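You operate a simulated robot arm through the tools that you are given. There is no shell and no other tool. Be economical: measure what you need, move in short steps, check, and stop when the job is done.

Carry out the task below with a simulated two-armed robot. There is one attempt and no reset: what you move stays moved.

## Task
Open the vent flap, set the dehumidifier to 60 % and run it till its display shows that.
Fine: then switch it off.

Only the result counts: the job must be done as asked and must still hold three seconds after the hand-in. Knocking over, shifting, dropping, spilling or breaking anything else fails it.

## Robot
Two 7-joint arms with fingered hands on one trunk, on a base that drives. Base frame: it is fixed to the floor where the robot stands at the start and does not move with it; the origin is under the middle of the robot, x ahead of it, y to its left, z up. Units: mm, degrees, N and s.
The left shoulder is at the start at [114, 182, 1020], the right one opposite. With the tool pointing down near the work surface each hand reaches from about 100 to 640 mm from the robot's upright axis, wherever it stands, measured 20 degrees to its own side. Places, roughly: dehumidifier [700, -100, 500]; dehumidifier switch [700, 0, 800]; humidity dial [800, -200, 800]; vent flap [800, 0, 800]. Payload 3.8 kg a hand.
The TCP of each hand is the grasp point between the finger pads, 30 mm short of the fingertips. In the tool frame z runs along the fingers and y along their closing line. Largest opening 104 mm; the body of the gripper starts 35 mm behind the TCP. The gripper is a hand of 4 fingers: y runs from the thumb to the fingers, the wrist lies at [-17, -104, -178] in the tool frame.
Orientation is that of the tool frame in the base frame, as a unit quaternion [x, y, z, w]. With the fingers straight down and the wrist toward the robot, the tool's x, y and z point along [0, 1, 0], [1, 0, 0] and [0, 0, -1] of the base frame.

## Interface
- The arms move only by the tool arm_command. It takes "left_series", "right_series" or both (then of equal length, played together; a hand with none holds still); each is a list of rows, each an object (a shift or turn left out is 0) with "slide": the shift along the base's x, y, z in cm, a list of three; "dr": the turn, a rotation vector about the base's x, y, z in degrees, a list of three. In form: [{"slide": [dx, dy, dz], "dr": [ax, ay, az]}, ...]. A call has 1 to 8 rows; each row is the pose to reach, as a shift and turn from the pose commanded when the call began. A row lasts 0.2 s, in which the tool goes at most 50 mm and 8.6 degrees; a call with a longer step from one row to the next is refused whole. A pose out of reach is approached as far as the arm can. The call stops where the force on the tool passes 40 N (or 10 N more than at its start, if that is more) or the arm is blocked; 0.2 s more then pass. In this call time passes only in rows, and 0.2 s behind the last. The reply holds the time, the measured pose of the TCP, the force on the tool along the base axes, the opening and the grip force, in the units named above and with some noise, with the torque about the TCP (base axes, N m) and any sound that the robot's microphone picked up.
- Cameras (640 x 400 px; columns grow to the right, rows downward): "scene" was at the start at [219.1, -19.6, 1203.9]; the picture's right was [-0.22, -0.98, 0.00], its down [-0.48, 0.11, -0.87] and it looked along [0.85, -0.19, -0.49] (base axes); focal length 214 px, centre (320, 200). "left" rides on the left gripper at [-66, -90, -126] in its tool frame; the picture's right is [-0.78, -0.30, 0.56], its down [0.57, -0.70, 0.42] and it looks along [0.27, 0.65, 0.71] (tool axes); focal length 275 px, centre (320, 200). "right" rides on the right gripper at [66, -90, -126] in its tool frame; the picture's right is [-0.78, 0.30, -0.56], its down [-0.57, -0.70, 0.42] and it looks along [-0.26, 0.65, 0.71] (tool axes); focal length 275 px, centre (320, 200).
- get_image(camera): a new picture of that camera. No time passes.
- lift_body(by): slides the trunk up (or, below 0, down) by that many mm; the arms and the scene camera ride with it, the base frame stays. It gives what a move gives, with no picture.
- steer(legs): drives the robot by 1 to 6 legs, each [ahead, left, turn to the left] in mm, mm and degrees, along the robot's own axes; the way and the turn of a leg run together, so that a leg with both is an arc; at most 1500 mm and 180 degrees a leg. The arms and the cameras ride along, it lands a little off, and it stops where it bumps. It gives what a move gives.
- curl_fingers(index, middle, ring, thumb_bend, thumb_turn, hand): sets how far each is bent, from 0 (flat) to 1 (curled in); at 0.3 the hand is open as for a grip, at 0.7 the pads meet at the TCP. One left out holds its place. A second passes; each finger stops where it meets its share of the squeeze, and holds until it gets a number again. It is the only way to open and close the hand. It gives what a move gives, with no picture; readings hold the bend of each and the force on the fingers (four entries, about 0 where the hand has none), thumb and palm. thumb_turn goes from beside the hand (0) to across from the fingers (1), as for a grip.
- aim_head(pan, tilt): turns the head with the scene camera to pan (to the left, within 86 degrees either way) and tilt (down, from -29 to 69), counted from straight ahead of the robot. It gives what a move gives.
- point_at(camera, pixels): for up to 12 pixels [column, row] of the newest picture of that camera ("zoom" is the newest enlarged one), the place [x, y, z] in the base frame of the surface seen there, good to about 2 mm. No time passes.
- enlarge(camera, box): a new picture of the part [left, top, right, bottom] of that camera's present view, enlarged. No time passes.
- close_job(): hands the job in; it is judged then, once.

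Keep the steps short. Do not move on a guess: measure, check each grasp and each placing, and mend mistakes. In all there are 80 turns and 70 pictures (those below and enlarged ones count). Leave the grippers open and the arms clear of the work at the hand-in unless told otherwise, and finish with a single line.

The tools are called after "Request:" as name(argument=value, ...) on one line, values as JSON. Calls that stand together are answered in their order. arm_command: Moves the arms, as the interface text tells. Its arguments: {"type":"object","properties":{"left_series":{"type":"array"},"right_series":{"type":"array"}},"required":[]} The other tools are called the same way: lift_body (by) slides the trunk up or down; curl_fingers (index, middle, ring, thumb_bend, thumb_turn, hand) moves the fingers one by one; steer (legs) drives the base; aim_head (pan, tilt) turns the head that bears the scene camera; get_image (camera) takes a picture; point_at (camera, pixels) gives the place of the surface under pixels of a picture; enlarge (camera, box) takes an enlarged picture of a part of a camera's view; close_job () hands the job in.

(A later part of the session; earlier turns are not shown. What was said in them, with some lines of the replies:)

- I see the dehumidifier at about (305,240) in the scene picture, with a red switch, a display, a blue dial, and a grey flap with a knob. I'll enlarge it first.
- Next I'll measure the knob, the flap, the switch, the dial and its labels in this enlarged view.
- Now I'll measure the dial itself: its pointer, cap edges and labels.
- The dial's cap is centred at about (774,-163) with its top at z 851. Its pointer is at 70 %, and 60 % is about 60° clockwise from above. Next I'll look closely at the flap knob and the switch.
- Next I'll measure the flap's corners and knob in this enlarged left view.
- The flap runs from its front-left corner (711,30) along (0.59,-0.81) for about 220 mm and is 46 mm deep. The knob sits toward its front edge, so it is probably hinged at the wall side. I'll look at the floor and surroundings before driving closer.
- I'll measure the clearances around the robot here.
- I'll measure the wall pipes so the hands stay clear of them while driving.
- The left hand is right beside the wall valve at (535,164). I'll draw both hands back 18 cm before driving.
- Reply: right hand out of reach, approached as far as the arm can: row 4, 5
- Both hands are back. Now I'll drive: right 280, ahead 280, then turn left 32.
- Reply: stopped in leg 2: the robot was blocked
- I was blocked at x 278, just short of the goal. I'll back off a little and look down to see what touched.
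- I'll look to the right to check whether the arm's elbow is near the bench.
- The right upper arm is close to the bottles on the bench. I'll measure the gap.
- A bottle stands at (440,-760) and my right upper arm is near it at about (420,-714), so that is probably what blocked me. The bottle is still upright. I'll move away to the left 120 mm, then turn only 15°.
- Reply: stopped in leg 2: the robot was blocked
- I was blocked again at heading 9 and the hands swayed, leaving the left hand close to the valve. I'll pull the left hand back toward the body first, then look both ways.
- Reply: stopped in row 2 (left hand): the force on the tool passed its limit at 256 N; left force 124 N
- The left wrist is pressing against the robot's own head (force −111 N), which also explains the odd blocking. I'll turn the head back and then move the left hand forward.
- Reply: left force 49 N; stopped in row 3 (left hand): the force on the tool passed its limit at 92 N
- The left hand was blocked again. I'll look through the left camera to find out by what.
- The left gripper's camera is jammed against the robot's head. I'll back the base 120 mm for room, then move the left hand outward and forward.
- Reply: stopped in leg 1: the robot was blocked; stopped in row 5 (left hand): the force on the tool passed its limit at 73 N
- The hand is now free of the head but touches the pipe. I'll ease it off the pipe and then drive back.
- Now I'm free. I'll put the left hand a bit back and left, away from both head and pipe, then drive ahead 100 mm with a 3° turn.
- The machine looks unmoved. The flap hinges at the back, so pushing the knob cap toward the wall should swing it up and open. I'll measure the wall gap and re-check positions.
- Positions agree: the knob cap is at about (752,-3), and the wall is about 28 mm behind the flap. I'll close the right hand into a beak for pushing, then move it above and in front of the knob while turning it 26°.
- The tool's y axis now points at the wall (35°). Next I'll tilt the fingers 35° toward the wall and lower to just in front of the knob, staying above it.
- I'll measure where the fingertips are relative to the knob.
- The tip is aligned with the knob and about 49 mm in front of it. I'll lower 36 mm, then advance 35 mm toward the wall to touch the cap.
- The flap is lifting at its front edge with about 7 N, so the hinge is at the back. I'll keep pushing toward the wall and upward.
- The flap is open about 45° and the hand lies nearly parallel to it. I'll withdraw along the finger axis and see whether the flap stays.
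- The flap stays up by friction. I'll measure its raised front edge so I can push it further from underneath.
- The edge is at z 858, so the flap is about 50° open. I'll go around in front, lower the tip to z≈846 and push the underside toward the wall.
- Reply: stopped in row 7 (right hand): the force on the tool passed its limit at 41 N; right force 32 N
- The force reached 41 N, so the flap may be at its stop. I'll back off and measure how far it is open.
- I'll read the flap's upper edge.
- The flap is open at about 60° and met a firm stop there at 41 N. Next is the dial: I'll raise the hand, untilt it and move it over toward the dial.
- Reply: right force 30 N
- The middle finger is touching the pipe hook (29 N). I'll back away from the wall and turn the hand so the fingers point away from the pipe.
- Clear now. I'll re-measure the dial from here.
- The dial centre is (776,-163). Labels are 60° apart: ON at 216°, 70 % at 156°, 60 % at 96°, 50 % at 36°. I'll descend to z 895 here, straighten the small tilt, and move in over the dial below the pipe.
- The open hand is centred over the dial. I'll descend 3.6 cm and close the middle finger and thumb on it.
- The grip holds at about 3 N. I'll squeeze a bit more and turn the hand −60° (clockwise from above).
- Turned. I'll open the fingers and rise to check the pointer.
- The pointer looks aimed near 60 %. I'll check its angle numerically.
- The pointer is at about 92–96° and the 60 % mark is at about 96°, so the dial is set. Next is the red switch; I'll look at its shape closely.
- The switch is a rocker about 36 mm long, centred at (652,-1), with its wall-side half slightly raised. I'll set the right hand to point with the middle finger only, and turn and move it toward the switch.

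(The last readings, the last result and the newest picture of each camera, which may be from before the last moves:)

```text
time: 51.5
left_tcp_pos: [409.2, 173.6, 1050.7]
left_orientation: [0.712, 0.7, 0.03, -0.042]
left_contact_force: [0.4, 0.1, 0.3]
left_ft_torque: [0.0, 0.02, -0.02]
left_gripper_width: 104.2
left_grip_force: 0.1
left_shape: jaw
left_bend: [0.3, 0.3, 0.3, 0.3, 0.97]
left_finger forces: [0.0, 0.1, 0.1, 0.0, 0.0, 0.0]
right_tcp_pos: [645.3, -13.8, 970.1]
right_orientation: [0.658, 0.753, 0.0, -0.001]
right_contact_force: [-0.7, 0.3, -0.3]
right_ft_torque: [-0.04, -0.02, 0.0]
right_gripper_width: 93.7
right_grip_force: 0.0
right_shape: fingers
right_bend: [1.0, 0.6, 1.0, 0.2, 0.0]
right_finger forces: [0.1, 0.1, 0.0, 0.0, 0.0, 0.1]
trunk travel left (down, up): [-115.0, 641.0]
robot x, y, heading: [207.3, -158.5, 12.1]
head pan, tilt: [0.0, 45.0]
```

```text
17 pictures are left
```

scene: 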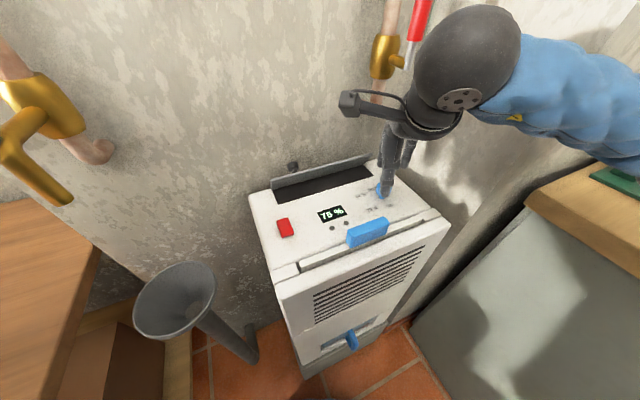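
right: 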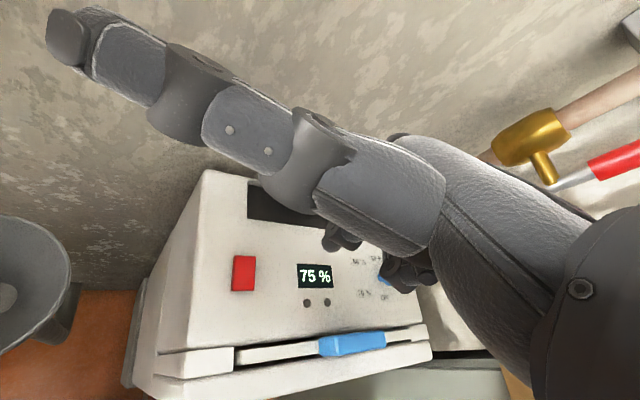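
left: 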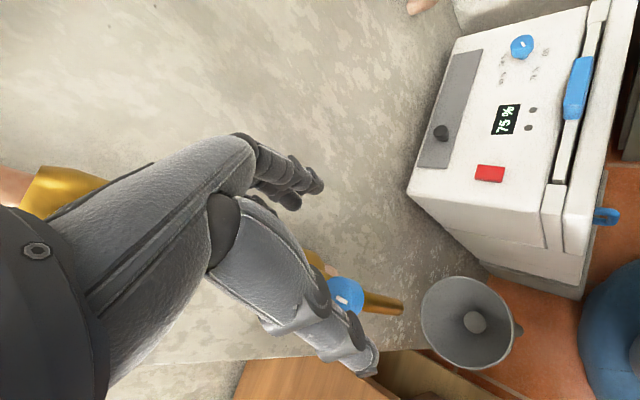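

The thumb now sticks out sideways. I'll measure it and the middle fingertip.

Request:
point_at(camera="right", pixels=[[65, 35], [120, 70], [180, 110], [250, 135], [330, 242], [345, 245], [400, 285], [435, 280], [243, 273], [243, 260], [243, 285]])

Request:
enlarge(camera="right", box=[300, 200, 460, 300])

```text
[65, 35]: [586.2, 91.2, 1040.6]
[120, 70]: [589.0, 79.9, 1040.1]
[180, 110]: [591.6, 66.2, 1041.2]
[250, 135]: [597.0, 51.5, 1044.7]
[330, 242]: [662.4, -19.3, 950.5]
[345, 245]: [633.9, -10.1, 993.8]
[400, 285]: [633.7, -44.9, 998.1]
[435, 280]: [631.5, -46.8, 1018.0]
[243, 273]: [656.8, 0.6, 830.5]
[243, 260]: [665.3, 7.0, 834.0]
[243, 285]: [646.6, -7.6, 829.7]
```

```text
4.00 times, centred on (380, 250) of right
```

zoom: 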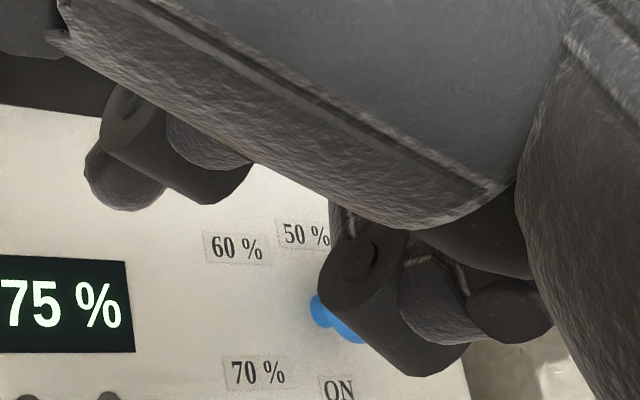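

The thumb is high (z 1040) and the middle fingertip alone is lowest, at about (663,-14,942). The switch's raised wall-side half is at (665,7,834). I'll move over it and descend, pressing slowly at the end.

Request:
arm_command(right_series=[{"slide": [0.1, 2.1, -4.5]}, {"slide": [0.1, 2.1, -9]}, {"slide": [0.1, 2.1, -10]}, {"slide": [0.1, 2.1, -10.5]}, {"slide": [0.1, 2.1, -10.9]}, {"slide": [0.1, 2.1, -11.2]}, {"slide": [0.1, 2.1, -11.5]}])

Request:
get_image(camera="right")

```text
time: 53.1
left_tcp_pos: [408.9, 173.7, 1051.6]
left_orientation: [0.711, 0.701, 0.031, -0.04]
left_contact_force: [0.3, 0.2, 0.2]
left_ft_torque: [-0.02, -0.01, 0.07]
left_gripper_width: 104.1
left_grip_force: 0.2
left_shape: jaw
left_bend: [0.3, 0.3, 0.3, 0.3, 0.97]
left_finger forces: [0.0, 0.0, 0.1, 0.0, 0.0, 0.0]
right_tcp_pos: [647.9, 9.1, 857.4]
right_orientation: [0.66, 0.751, 0.005, 0.001]
right_contact_force: [12.3, 2.5, 31.1]
right_ft_torque: [-0.36, -0.93, 0.22]
right_gripper_width: 93.7
right_grip_force: 15.8
right_shape: fingers
right_bend: [1.0, 0.54, 1.0, 0.2, 0.0]
right_finger forces: [0.0, 31.5, 0.1, 0.0, 0.1, 0.0]
trunk travel left (down, up): [-115.0, 641.0]
robot x, y, heading: [207.4, -155.3, 12.0]
head pan, tilt: [0.0, 45.0]
```

```text
15 pictures are left
```

right: 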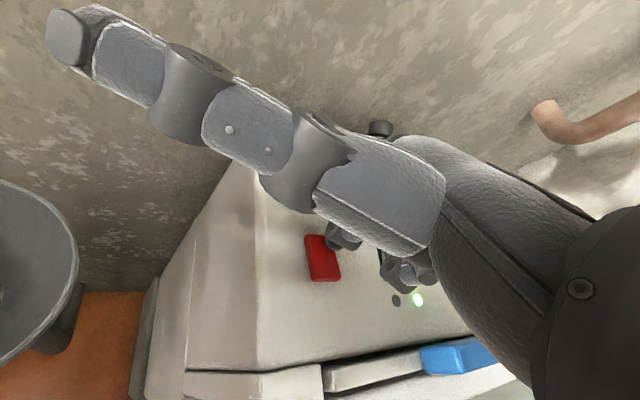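

A green lamp has come on, so the machine is running. I'll raise the hand off the switch and read the display.

Request:
arm_command(right_series=[{"slide": [0, 0, 3]}, {"slide": [0, 0, 5]}, {"slide": [0, 0, 5]}, {"slide": [0, 0, 5]}])

Request:
enlarge(camera="scene", box=[240, 150, 440, 275])

```text
time: 54.1
left_tcp_pos: [409.4, 173.9, 1049.9]
left_orientation: [0.711, 0.701, 0.03, -0.041]
left_contact_force: [0.4, 0.1, -0.5]
left_ft_torque: [0.03, 0.0, 0.01]
left_gripper_width: 103.7
left_grip_force: 0.1
left_shape: jaw
left_bend: [0.3, 0.3, 0.3, 0.3, 0.97]
left_finger forces: [0.0, 0.0, 0.1, 0.0, 0.1, 0.0]
right_tcp_pos: [646.1, 7.8, 904.6]
right_orientation: [0.658, 0.753, -0.001, 0.0]
right_contact_force: [0.7, 0.6, -0.4]
right_ft_torque: [-0.01, -0.01, 0.0]
right_gripper_width: 93.9
right_grip_force: 0.1
right_shape: fingers
right_bend: [1.0, 0.6, 1.0, 0.2, 0.0]
right_finger forces: [0.1, 0.0, 0.1, 0.1, 0.0, 0.0]
trunk travel left (down, up): [-115.0, 641.0]
robot x, y, heading: [206.6, -157.9, 12.0]
head pan, tilt: [0.0, 45.0]
```

```text
3.20 times, centred on (340, 212) of scene
```

zoom: 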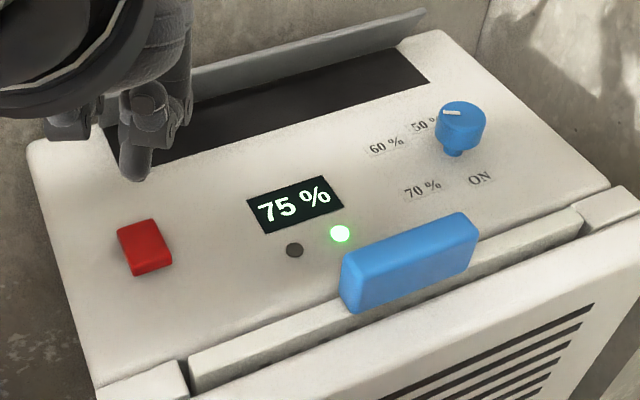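

The rocker has flipped and the display shows 75 %. While waiting, I'll move the fingertip over the switch's front half, at about (642,-8), and let time pass.

Request:
arm_command(right_series=[{"slide": [-2.1, -1.6, 1]}, {"slide": [-2.1, -1.6, 1]}, {"slide": [-2.1, -1.6, 1]}, {"slide": [-2.1, -1.6, 1]}, {"slide": [-2.1, -1.6, 1]}, {"slide": [-2.1, -1.6, 1]}, {"slide": [-2.1, -1.6, 1]}, {"slide": [-2.1, -1.6, 1]}])

Request:
arm_command(right_series=[{}, {}, {}, {}, {}, {}, {}, {}])

Request:
enlarge(camera="scene", box=[240, 150, 440, 275])

```text
time: 55.9
left_tcp_pos: [410.2, 174.1, 1050.5]
left_orientation: [0.711, 0.701, 0.031, -0.041]
left_contact_force: [-0.6, 0.0, 0.2]
left_ft_torque: [0.02, -0.03, -0.01]
left_gripper_width: 103.9
left_grip_force: 0.1
left_shape: jaw
left_bend: [0.3, 0.3, 0.3, 0.3, 0.97]
left_finger forces: [0.1, 0.0, 0.0, 0.0, 0.0, 0.1]
right_tcp_pos: [624.9, -8.5, 914.2]
right_orientation: [0.659, 0.752, 0.0, -0.001]
right_contact_force: [-0.3, 0.3, -0.2]
right_ft_torque: [-0.01, -0.04, 0.03]
right_gripper_width: 94.2
right_grip_force: 0.1
right_shape: fingers
right_bend: [1.0, 0.6, 1.0, 0.2, 0.0]
right_finger forces: [0.0, 0.1, 0.0, 0.0, 0.1, 0.0]
trunk travel left (down, up): [-115.0, 641.0]
robot x, y, heading: [210.2, -155.1, 11.8]
head pan, tilt: [0.0, 45.0]
```

```text
time: 57.7
left_tcp_pos: [409.3, 173.5, 1050.7]
left_orientation: [0.711, 0.701, 0.031, -0.041]
left_contact_force: [0.0, -0.6, -0.2]
left_ft_torque: [-0.03, -0.04, 0.0]
left_gripper_width: 104.0
left_grip_force: 0.0
left_shape: jaw
left_bend: [0.3, 0.3, 0.3, 0.3, 0.97]
left_finger forces: [0.1, 0.0, 0.1, 0.1, 0.1, 0.1]
right_tcp_pos: [624.8, -9.3, 915.6]
right_orientation: [0.659, 0.752, 0.0, 0.0]
right_contact_force: [0.3, 0.2, 0.3]
right_ft_torque: [-0.04, 0.01, -0.03]
right_gripper_width: 93.7
right_grip_force: 0.0
right_shape: fingers
right_bend: [1.0, 0.6, 1.0, 0.2, 0.0]
right_finger forces: [0.1, 0.0, 0.0, 0.0, 0.1, 0.1]
trunk travel left (down, up): [-115.0, 641.0]
robot x, y, heading: [206.4, -156.2, 12.1]
head pan, tilt: [0.0, 45.0]
```

```text
3.20 times, centred on (340, 212) of scene
```

zoom: 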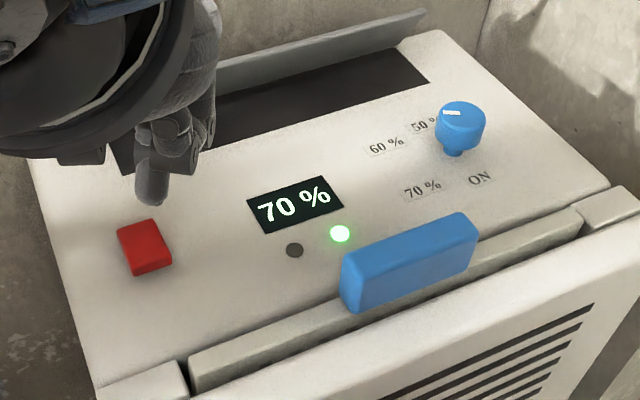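

The display is down to 70 %, roughly 1 % per second. I'll wait about 9 s more.

Request:
arm_command(right_series=[{}, {}, {}, {}, {}, {}, {}, {}])

Request:
arm_command(right_series=[{}, {}, {}, {}, {}, {}, {}, {}])

Request:
arm_command(right_series=[{}, {}, {}, {}, {}, {}, {}, {}])

Request:
arm_command(right_series=[{}, {}, {}, {}, {}, {}, {}, {}])

Request:
arm_command(right_series=[{}, {}, {}, {}, {}, {}, {}, {}])

Request:
enlarge(camera="scene", box=[240, 150, 440, 275])

```text
time: 59.5
left_tcp_pos: [409.7, 173.9, 1050.1]
left_orientation: [0.712, 0.701, 0.031, -0.041]
left_contact_force: [0.7, -0.3, 1.1]
left_ft_torque: [-0.01, -0.02, 0.01]
left_gripper_width: 103.9
left_grip_force: 0.0
left_shape: jaw
left_bend: [0.3, 0.3, 0.3, 0.3, 0.97]
left_finger forces: [0.0, 0.0, 0.0, 0.0, 0.0, 0.1]
right_tcp_pos: [625.5, -8.3, 914.9]
right_orientation: [0.659, 0.753, 0.0, 0.0]
right_contact_force: [-0.5, 0.1, -1.0]
right_ft_torque: [-0.02, 0.0, 0.03]
right_gripper_width: 93.9
right_grip_force: 0.1
right_shape: fingers
right_bend: [1.0, 0.6, 1.0, 0.2, 0.0]
right_finger forces: [0.0, 0.1, 0.0, 0.0, 0.1, 0.1]
trunk travel left (down, up): [-115.0, 641.0]
robot x, y, heading: [208.8, -153.3, 11.9]
head pan, tilt: [0.0, 45.0]
```

```text
time: 61.3
left_tcp_pos: [408.9, 173.6, 1051.3]
left_orientation: [0.711, 0.701, 0.031, -0.041]
left_contact_force: [-0.4, 0.1, -0.2]
left_ft_torque: [0.0, -0.02, 0.03]
left_gripper_width: 103.9
left_grip_force: 0.1
left_shape: jaw
left_bend: [0.3, 0.3, 0.3, 0.3, 0.97]
left_finger forces: [0.0, 0.1, 0.1, 0.0, 0.0, 0.1]
right_tcp_pos: [625.6, -8.4, 914.5]
right_orientation: [0.659, 0.753, -0.001, 0.0]
right_contact_force: [0.2, -0.3, -0.2]
right_ft_torque: [0.01, 0.01, -0.01]
right_gripper_width: 93.6
right_grip_force: 0.1
right_shape: fingers
right_bend: [1.0, 0.6, 1.0, 0.2, 0.0]
right_finger forces: [0.1, 0.0, 0.1, 0.1, 0.1, 0.0]
trunk travel left (down, up): [-115.0, 641.0]
robot x, y, heading: [207.9, -160.2, 12.0]
head pan, tilt: [0.0, 45.0]
```

```text
time: 63.1
left_tcp_pos: [409.8, 173.6, 1050.7]
left_orientation: [0.712, 0.701, 0.03, -0.041]
left_contact_force: [-0.4, 0.2, 0.5]
left_ft_torque: [0.03, -0.01, 0.01]
left_gripper_width: 103.9
left_grip_force: 0.0
left_shape: jaw
left_bend: [0.3, 0.3, 0.3, 0.3, 0.97]
left_finger forces: [0.0, 0.0, 0.1, 0.0, 0.0, 0.0]
right_tcp_pos: [625.9, -9.0, 916.3]
right_orientation: [0.659, 0.753, 0.0, -0.001]
right_contact_force: [1.2, -0.1, -0.3]
right_ft_torque: [0.01, -0.01, -0.01]
right_gripper_width: 93.7
right_grip_force: 0.1
right_shape: fingers
right_bend: [1.0, 0.6, 1.0, 0.2, 0.0]
right_finger forces: [0.0, 0.0, 0.0, 0.0, 0.0, 0.0]
trunk travel left (down, up): [-115.0, 641.0]
robot x, y, heading: [208.9, -158.3, 11.7]
head pan, tilt: [0.0, 45.0]
```

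```text
time: 64.9
left_tcp_pos: [409.0, 174.8, 1051.7]
left_orientation: [0.711, 0.701, 0.031, -0.041]
left_contact_force: [-0.8, 0.1, 0.2]
left_ft_torque: [-0.03, 0.0, 0.04]
left_gripper_width: 104.0
left_grip_force: 0.1
left_shape: jaw
left_bend: [0.3, 0.3, 0.3, 0.3, 0.97]
left_finger forces: [0.1, 0.1, 0.0, 0.1, 0.0, 0.0]
right_tcp_pos: [624.8, -9.1, 915.4]
right_orientation: [0.658, 0.753, -0.001, -0.001]
right_contact_force: [-0.6, -0.3, -0.9]
right_ft_torque: [0.0, 0.03, 0.0]
right_gripper_width: 93.6
right_grip_force: 0.0
right_shape: fingers
right_bend: [1.0, 0.6, 1.0, 0.2, 0.0]
right_finger forces: [0.0, 0.0, 0.1, 0.0, 0.0, 0.0]
trunk travel left (down, up): [-115.0, 641.0]
robot x, y, heading: [204.9, -155.1, 12.0]
head pan, tilt: [0.0, 45.0]
```

```text
time: 66.7
left_tcp_pos: [409.4, 174.6, 1049.7]
left_orientation: [0.711, 0.701, 0.03, -0.04]
left_contact_force: [0.0, -0.6, -0.6]
left_ft_torque: [-0.02, 0.01, 0.02]
left_gripper_width: 103.7
left_grip_force: 0.1
left_shape: jaw
left_bend: [0.3, 0.3, 0.3, 0.3, 0.97]
left_finger forces: [0.0, 0.0, 0.0, 0.0, 0.1, 0.0]
right_tcp_pos: [625.6, -8.5, 915.5]
right_orientation: [0.659, 0.752, -0.001, -0.001]
right_contact_force: [-0.6, -0.6, -1.3]
right_ft_torque: [-0.03, 0.01, -0.01]
right_gripper_width: 93.7
right_grip_force: 0.1
right_shape: fingers
right_bend: [1.0, 0.6, 1.0, 0.2, 0.0]
right_finger forces: [0.0, 0.1, 0.1, 0.0, 0.1, 0.1]
trunk travel left (down, up): [-115.0, 641.0]
robot x, y, heading: [207.4, -156.3, 11.9]
head pan, tilt: [0.0, 45.0]
```

```text
3.20 times, centred on (340, 212) of scene
```

zoom: 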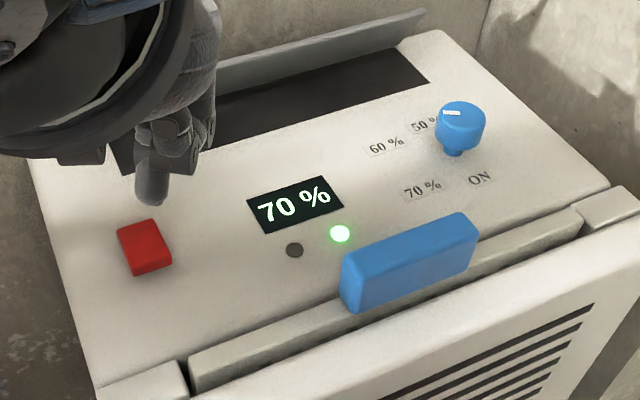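

The display still shows 70 %. It may fall in steps, so I'll wait another 9 s and look again.

Request:
arm_command(right_series=[{}, {}, {}, {}, {}, {}, {}, {}])

Request:
arm_command(right_series=[{}, {}, {}, {}, {}, {}, {}, {}])

Request:
arm_command(right_series=[{}, {}, {}, {}, {}, {}, {}, {}])

Request:
arm_command(right_series=[{}, {}, {}, {}, {}, {}, {}, {}])

Request:
enlarge(camera="scene", box=[240, 150, 440, 275])

```text
time: 68.5
left_tcp_pos: [410.8, 174.5, 1051.2]
left_orientation: [0.712, 0.701, 0.031, -0.041]
left_contact_force: [0.6, -1.0, -0.4]
left_ft_torque: [0.0, -0.02, 0.02]
left_gripper_width: 103.7
left_grip_force: 0.0
left_shape: jaw
left_bend: [0.3, 0.3, 0.3, 0.3, 0.97]
left_finger forces: [0.1, 0.0, 0.1, 0.1, 0.1, 0.0]
right_tcp_pos: [625.5, -8.7, 915.1]
right_orientation: [0.659, 0.752, 0.0, 0.0]
right_contact_force: [-0.5, 0.0, -0.4]
right_ft_torque: [0.0, 0.01, -0.02]
right_gripper_width: 93.8
right_grip_force: 0.0
right_shape: fingers
right_bend: [1.0, 0.6, 1.0, 0.2, 0.0]
right_finger forces: [0.1, 0.1, 0.0, 0.0, 0.1, 0.1]
trunk travel left (down, up): [-115.0, 641.0]
robot x, y, heading: [206.1, -159.6, 11.8]
head pan, tilt: [0.0, 45.0]
```

```text
time: 70.3
left_tcp_pos: [410.2, 174.8, 1049.8]
left_orientation: [0.711, 0.701, 0.03, -0.041]
left_contact_force: [0.5, 0.3, 0.6]
left_ft_torque: [-0.01, 0.01, -0.03]
left_gripper_width: 104.0
left_grip_force: 0.1
left_shape: jaw
left_bend: [0.3, 0.3, 0.3, 0.3, 0.97]
left_finger forces: [0.0, 0.1, 0.0, 0.0, 0.0, 0.0]
right_tcp_pos: [625.4, -8.8, 916.0]
right_orientation: [0.659, 0.752, -0.001, -0.001]
right_contact_force: [0.0, -0.4, 0.9]
right_ft_torque: [-0.02, 0.02, -0.01]
right_gripper_width: 93.8
right_grip_force: 0.0
right_shape: fingers
right_bend: [1.0, 0.6, 1.0, 0.2, 0.0]
right_finger forces: [0.1, 0.0, 0.0, 0.0, 0.1, 0.0]
trunk travel left (down, up): [-115.0, 641.0]
robot x, y, heading: [211.6, -159.2, 12.1]
head pan, tilt: [0.0, 45.0]
```

```text
time: 72.1
left_tcp_pos: [409.4, 173.7, 1050.9]
left_orientation: [0.712, 0.7, 0.031, -0.041]
left_contact_force: [0.2, -0.8, 0.9]
left_ft_torque: [0.0, 0.0, 0.0]
left_gripper_width: 103.7
left_grip_force: 0.0
left_shape: jaw
left_bend: [0.3, 0.3, 0.3, 0.3, 0.97]
left_finger forces: [0.1, 0.0, 0.1, 0.0, 0.0, 0.0]
right_tcp_pos: [624.8, -9.7, 916.1]
right_orientation: [0.658, 0.753, -0.001, -0.001]
right_contact_force: [0.1, -0.6, -0.1]
right_ft_torque: [0.01, 0.02, 0.0]
right_gripper_width: 93.8
right_grip_force: 0.1
right_shape: fingers
right_bend: [1.0, 0.6, 1.0, 0.2, 0.0]
right_finger forces: [0.0, 0.0, 0.0, 0.0, 0.1, 0.1]
trunk travel left (down, up): [-115.0, 641.0]
robot x, y, heading: [207.7, -156.6, 11.9]
head pan, tilt: [0.0, 45.0]
```

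```text
time: 73.9
left_tcp_pos: [410.7, 173.7, 1051.2]
left_orientation: [0.712, 0.701, 0.03, -0.041]
left_contact_force: [0.3, -0.4, 0.1]
left_ft_torque: [0.02, -0.01, -0.03]
left_gripper_width: 104.1
left_grip_force: 0.0
left_shape: jaw
left_bend: [0.3, 0.3, 0.3, 0.3, 0.97]
left_finger forces: [0.1, 0.0, 0.0, 0.0, 0.1, 0.0]
right_tcp_pos: [625.3, -8.9, 915.3]
right_orientation: [0.659, 0.753, -0.001, 0.0]
right_contact_force: [0.0, 0.8, -0.1]
right_ft_torque: [0.02, 0.0, 0.0]
right_gripper_width: 93.8
right_grip_force: 0.1
right_shape: fingers
right_bend: [1.0, 0.6, 1.0, 0.2, 0.0]
right_finger forces: [0.0, 0.0, 0.0, 0.1, 0.0, 0.1]
trunk travel left (down, up): [-115.0, 641.0]
robot x, y, heading: [207.2, -158.4, 11.9]
head pan, tilt: [0.0, 45.0]
```

```text
3.20 times, centred on (340, 212) of scene
```

zoom: 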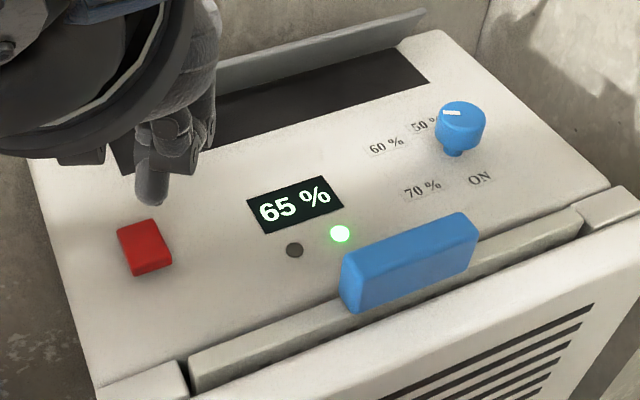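

The display falls in 5 % steps and now shows 65 %. I'll wait another 9 s.

Request:
arm_command(right_series=[{}, {}, {}, {}, {}, {}, {}, {}])

Request:
arm_command(right_series=[{}, {}, {}, {}, {}, {}, {}, {}])

Request:
arm_command(right_series=[{}, {}, {}, {}, {}, {}, {}, {}])

Request:
arm_command(right_series=[{}, {}, {}, {}, {}, {}, {}, {}])

Request:
arm_command(right_series=[{}, {}, {}, {}, {}, {}, {}, {}])

Request:
enlarge(camera="scene", box=[240, 150, 440, 275])

```text
time: 75.7
left_tcp_pos: [411.1, 173.3, 1051.2]
left_orientation: [0.711, 0.701, 0.03, -0.041]
left_contact_force: [0.4, -0.8, -0.3]
left_ft_torque: [-0.01, -0.01, 0.0]
left_gripper_width: 103.5
left_grip_force: 0.0
left_shape: jaw
left_bend: [0.3, 0.3, 0.3, 0.3, 0.97]
left_finger forces: [0.0, 0.1, 0.0, 0.1, 0.0, 0.0]
right_tcp_pos: [625.5, -8.9, 915.1]
right_orientation: [0.659, 0.752, -0.001, 0.0]
right_contact_force: [-0.1, 0.3, 0.0]
right_ft_torque: [0.02, 0.02, 0.0]
right_gripper_width: 93.9
right_grip_force: 0.1
right_shape: fingers
right_bend: [1.0, 0.6, 1.0, 0.2, 0.0]
right_finger forces: [0.0, 0.1, 0.1, 0.0, 0.0, 0.0]
trunk travel left (down, up): [-115.0, 641.0]
robot x, y, heading: [203.2, -158.8, 12.2]
head pan, tilt: [0.0, 45.0]
```

```text
time: 77.5
left_tcp_pos: [410.9, 173.1, 1051.3]
left_orientation: [0.712, 0.7, 0.03, -0.041]
left_contact_force: [-0.6, -0.6, 0.1]
left_ft_torque: [0.0, -0.01, -0.02]
left_gripper_width: 104.1
left_grip_force: 0.1
left_shape: jaw
left_bend: [0.3, 0.3, 0.3, 0.3, 0.97]
left_finger forces: [0.1, 0.1, 0.0, 0.0, 0.1, 0.0]
right_tcp_pos: [625.8, -8.7, 914.4]
right_orientation: [0.658, 0.753, -0.001, -0.001]
right_contact_force: [0.3, 1.0, 0.6]
right_ft_torque: [-0.01, -0.03, 0.0]
right_gripper_width: 93.9
right_grip_force: 0.1
right_shape: fingers
right_bend: [1.0, 0.6, 1.0, 0.2, 0.0]
right_finger forces: [0.0, 0.1, 0.0, 0.1, 0.1, 0.0]
trunk travel left (down, up): [-115.0, 641.0]
robot x, y, heading: [207.7, -152.6, 11.8]
head pan, tilt: [0.0, 45.0]
```

```text
time: 79.3
left_tcp_pos: [409.8, 174.0, 1049.5]
left_orientation: [0.711, 0.701, 0.03, -0.041]
left_contact_force: [0.4, -0.1, -0.5]
left_ft_torque: [0.01, 0.05, 0.03]
left_gripper_width: 104.0
left_grip_force: 0.0
left_shape: jaw
left_bend: [0.3, 0.3, 0.3, 0.3, 0.97]
left_finger forces: [0.1, 0.0, 0.0, 0.0, 0.0, 0.0]
right_tcp_pos: [624.6, -8.3, 916.4]
right_orientation: [0.659, 0.752, 0.0, -0.001]
right_contact_force: [0.5, -0.7, -0.5]
right_ft_torque: [-0.02, -0.02, -0.01]
right_gripper_width: 93.9
right_grip_force: 0.0
right_shape: fingers
right_bend: [1.0, 0.6, 1.0, 0.2, 0.0]
right_finger forces: [0.0, 0.1, 0.0, 0.0, 0.0, 0.0]
trunk travel left (down, up): [-115.0, 641.0]
robot x, y, heading: [210.1, -155.3, 12.1]
head pan, tilt: [0.0, 45.0]
```

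```text
time: 81.1
left_tcp_pos: [409.5, 174.0, 1050.4]
left_orientation: [0.712, 0.7, 0.031, -0.041]
left_contact_force: [-1.2, -0.2, 0.5]
left_ft_torque: [0.02, 0.04, -0.01]
left_gripper_width: 104.3
left_grip_force: 0.0
left_shape: jaw
left_bend: [0.3, 0.3, 0.3, 0.3, 0.97]
left_finger forces: [0.1, 0.0, 0.1, 0.0, 0.0, 0.0]
right_tcp_pos: [625.4, -9.4, 914.5]
right_orientation: [0.659, 0.752, -0.001, -0.001]
right_contact_force: [-0.6, -0.2, 0.2]
right_ft_torque: [0.0, -0.01, 0.01]
right_gripper_width: 93.5
right_grip_force: 0.1
right_shape: fingers
right_bend: [1.0, 0.6, 1.0, 0.2, 0.0]
right_finger forces: [0.0, 0.1, 0.0, 0.0, 0.1, 0.0]
trunk travel left (down, up): [-115.0, 641.0]
robot x, y, heading: [209.8, -159.3, 12.2]
head pan, tilt: [0.0, 45.0]
```

```text
time: 82.9
left_tcp_pos: [409.7, 173.8, 1050.3]
left_orientation: [0.711, 0.701, 0.03, -0.041]
left_contact_force: [-0.6, 0.7, -0.3]
left_ft_torque: [0.02, -0.02, -0.01]
left_gripper_width: 103.9
left_grip_force: 0.0
left_shape: jaw
left_bend: [0.3, 0.3, 0.3, 0.3, 0.97]
left_finger forces: [0.0, 0.1, 0.0, 0.0, 0.0, 0.0]
right_tcp_pos: [625.8, -8.0, 915.3]
right_orientation: [0.659, 0.752, -0.001, -0.001]
right_contact_force: [-0.3, 0.2, 0.0]
right_ft_torque: [0.01, 0.0, 0.02]
right_gripper_width: 94.0
right_grip_force: 0.1
right_shape: fingers
right_bend: [1.0, 0.6, 1.0, 0.2, 0.0]
right_finger forces: [0.0, 0.0, 0.0, 0.1, 0.0, 0.0]
trunk travel left (down, up): [-115.0, 641.0]
robot x, y, heading: [209.4, -155.8, 12.1]
head pan, tilt: [0.0, 45.0]
```

```text
3.20 times, centred on (340, 212) of scene
```

zoom: 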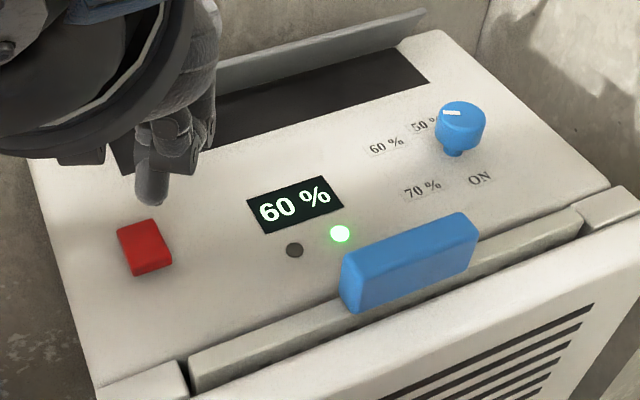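

The display shows 60 %. Now I'll press the raised front half of the switch to turn it off.

Request:
arm_command(right_series=[{"slide": [0, 0, -3.5]}, {"slide": [0, 0, -4.7]}, {"slide": [0, 0, -5.2]}, {"slide": [0, 0, -5.6]}, {"slide": [0, 0, -5.9]}, {"slide": [0, 0, -6.1]}])

Request:
arm_command(right_series=[{"slide": [0, 0, 3]}, {"slide": [0, 0, 7]}, {"slide": [-1, -2, 10]}])

Request:
enlarge(camera="scene", box=[240, 150, 440, 275])

```text
time: 84.3
left_tcp_pos: [409.6, 174.7, 1051.0]
left_orientation: [0.712, 0.701, 0.032, -0.041]
left_contact_force: [-0.6, -0.1, 1.3]
left_ft_torque: [-0.01, 0.01, 0.03]
left_gripper_width: 103.9
left_grip_force: 0.1
left_shape: jaw
left_bend: [0.3, 0.3, 0.3, 0.3, 0.97]
left_finger forces: [0.0, 0.1, 0.0, 0.0, 0.1, 0.0]
right_tcp_pos: [624.9, -8.4, 855.4]
right_orientation: [0.658, 0.753, 0.0, 0.001]
right_contact_force: [0.7, -1.1, 6.9]
right_ft_torque: [-0.06, -0.13, -0.02]
right_gripper_width: 93.6
right_grip_force: 3.5
right_shape: fingers
right_bend: [1.0, 0.61, 1.0, 0.2, 0.0]
right_finger forces: [0.0, 6.6, 0.0, 0.0, 0.0, 0.0]
trunk travel left (down, up): [-115.0, 641.0]
robot x, y, heading: [208.5, -158.7, 11.9]
head pan, tilt: [0.0, 45.0]
```

```text
time: 85.1
left_tcp_pos: [409.7, 174.8, 1051.0]
left_orientation: [0.711, 0.701, 0.031, -0.04]
left_contact_force: [0.3, -0.7, -0.2]
left_ft_torque: [-0.01, 0.0, -0.01]
left_gripper_width: 103.8
left_grip_force: 0.1
left_shape: jaw
left_bend: [0.3, 0.3, 0.3, 0.3, 0.97]
left_finger forces: [0.0, 0.0, 0.0, 0.1, 0.0, 0.0]
right_tcp_pos: [615.3, -29.7, 955.4]
right_orientation: [0.659, 0.753, 0.0, 0.0]
right_contact_force: [0.2, 0.2, 0.0]
right_ft_torque: [0.0, -0.01, 0.02]
right_gripper_width: 93.7
right_grip_force: 0.0
right_shape: fingers
right_bend: [1.0, 0.6, 1.0, 0.2, 0.0]
right_finger forces: [0.0, 0.0, 0.0, 0.0, 0.1, 0.1]
trunk travel left (down, up): [-115.0, 641.0]
robot x, y, heading: [210.9, -162.6, 11.9]
head pan, tilt: [0.0, 45.0]
```

```text
3.20 times, centred on (340, 212) of scene
```

zoom: 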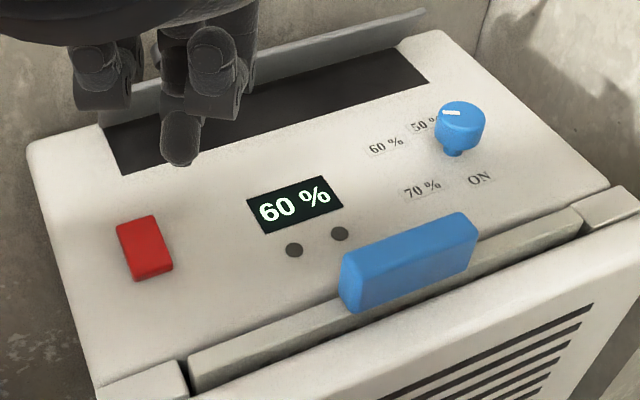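

The lamp is out, the display reads 60 % and the flap is still open. I'll draw the right arm clear, open the hand, and look over the scene, including the bottles on the bench.

Request:
arm_command(right_series=[{"slide": [0, 0, 4]}, {"slide": [0, -3, 7]}, {"slide": [-1, -7, 9]}, {"slide": [-2, -11, 11]}, {"slide": [-3, -15, 13]}, {"slide": [-4, -19, 15]}])

Request:
curl_fingers(hand="right", index=0.3, middle=0.3, ring=0.3, thumb_bend=0.3, thumb_turn=0.97)

Request:
get_image(camera="scene")

Request:
aim_head(pan=-60, tilt=35)

Request:
get_image(camera="scene")

```text
time: 86.5
left_tcp_pos: [409.2, 173.1, 1051.1]
left_orientation: [0.711, 0.701, 0.031, -0.041]
left_contact_force: [-0.2, 1.2, 0.6]
left_ft_torque: [0.02, -0.01, 0.0]
left_gripper_width: 103.8
left_grip_force: 0.2
left_shape: jaw
left_bend: [0.3, 0.3, 0.3, 0.3, 0.97]
left_finger forces: [0.0, 0.0, 0.0, 0.0, 0.0, 0.0]
right_tcp_pos: [574.3, -219.7, 1104.5]
right_orientation: [0.658, 0.753, 0.0, 0.0]
right_contact_force: [0.1, 0.2, 0.5]
right_ft_torque: [0.0, 0.0, -0.04]
right_gripper_width: 93.9
right_grip_force: 0.0
right_shape: fingers
right_bend: [1.0, 0.6, 1.0, 0.2, 0.0]
right_finger forces: [0.1, 0.0, 0.0, 0.0, 0.0, 0.0]
trunk travel left (down, up): [-115.0, 641.0]
robot x, y, heading: [210.8, -159.6, 11.9]
head pan, tilt: [0.0, 45.0]
```

```text
time: 87.5
left_tcp_pos: [409.0, 173.3, 1050.7]
left_orientation: [0.711, 0.701, 0.03, -0.041]
left_contact_force: [-0.1, 0.5, -0.3]
left_ft_torque: [0.03, 0.02, 0.01]
left_gripper_width: 103.8
left_grip_force: 0.0
left_shape: jaw
left_bend: [0.3, 0.3, 0.3, 0.3, 0.97]
left_finger forces: [0.0, 0.0, 0.0, 0.0, 0.1, 0.0]
right_tcp_pos: [575.3, -218.9, 1104.9]
right_orientation: [0.659, 0.752, -0.001, -0.001]
right_contact_force: [-0.4, 0.0, 0.5]
right_ft_torque: [0.01, -0.01, 0.01]
right_gripper_width: 105.2
right_grip_force: 0.1
right_shape: fingers
right_bend: [0.3, 0.3, 0.3, 0.3, 0.94]
right_finger forces: [0.0, 0.1, 0.1, 0.0, 0.0, 0.0]
trunk travel left (down, up): [-115.0, 641.0]
robot x, y, heading: [208.9, -161.6, 12.3]
head pan, tilt: [0.0, 45.0]
```

```text
8 pictures are left
```

scene: 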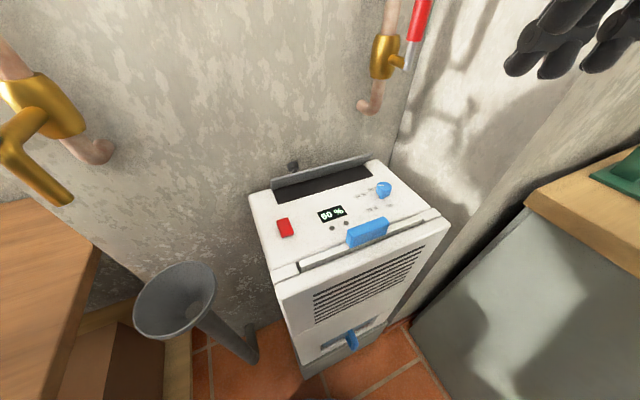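

```text
time: 88.8
left_tcp_pos: [408.9, 173.9, 1050.4]
left_orientation: [0.711, 0.701, 0.031, -0.042]
left_contact_force: [0.1, -0.7, -0.7]
left_ft_torque: [-0.01, 0.02, 0.0]
left_gripper_width: 103.9
left_grip_force: 0.0
left_shape: jaw
left_bend: [0.3, 0.3, 0.3, 0.3, 0.97]
left_finger forces: [0.0, 0.0, 0.0, 0.0, 0.0, 0.0]
right_tcp_pos: [575.1, -218.9, 1104.3]
right_orientation: [0.659, 0.752, 0.0, 0.0]
right_contact_force: [-0.3, -0.3, 0.0]
right_ft_torque: [0.02, 0.01, -0.01]
right_gripper_width: 105.3
right_grip_force: 0.0
right_shape: fingers
right_bend: [0.3, 0.3, 0.3, 0.3, 0.94]
right_finger forces: [0.0, 0.0, 0.0, 0.0, 0.0, 0.1]
trunk travel left (down, up): [-115.0, 641.0]
robot x, y, heading: [207.0, -157.0, 12.1]
head pan, tilt: [-60.0, 35.0]
```

```text
7 pictures are left
```

scene: 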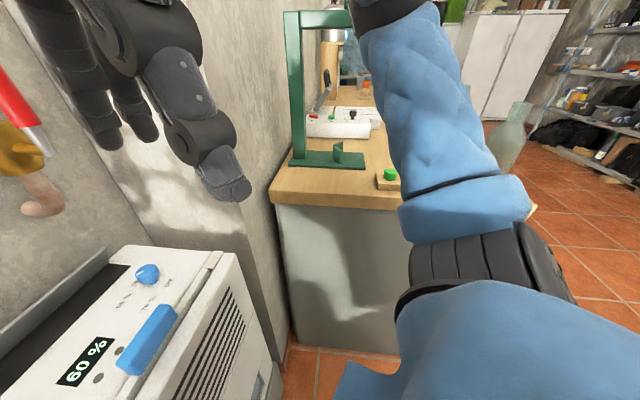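

The machine is off at 60 %, the flap is open and the bottles are standing. Both hands are open and clear, so I'm handing in.

Request:
close_job()

```text
The job is handed in.
```

The vent flap is open to its stop at about 60°, the dehumidifier dial is at 60 %, and I ran it until its display showed 60 % and then switched it off; on the way I bumped something by the bench (probably a bottle, still standing) and a hand pressed on the wall pipes, with no visible damage.
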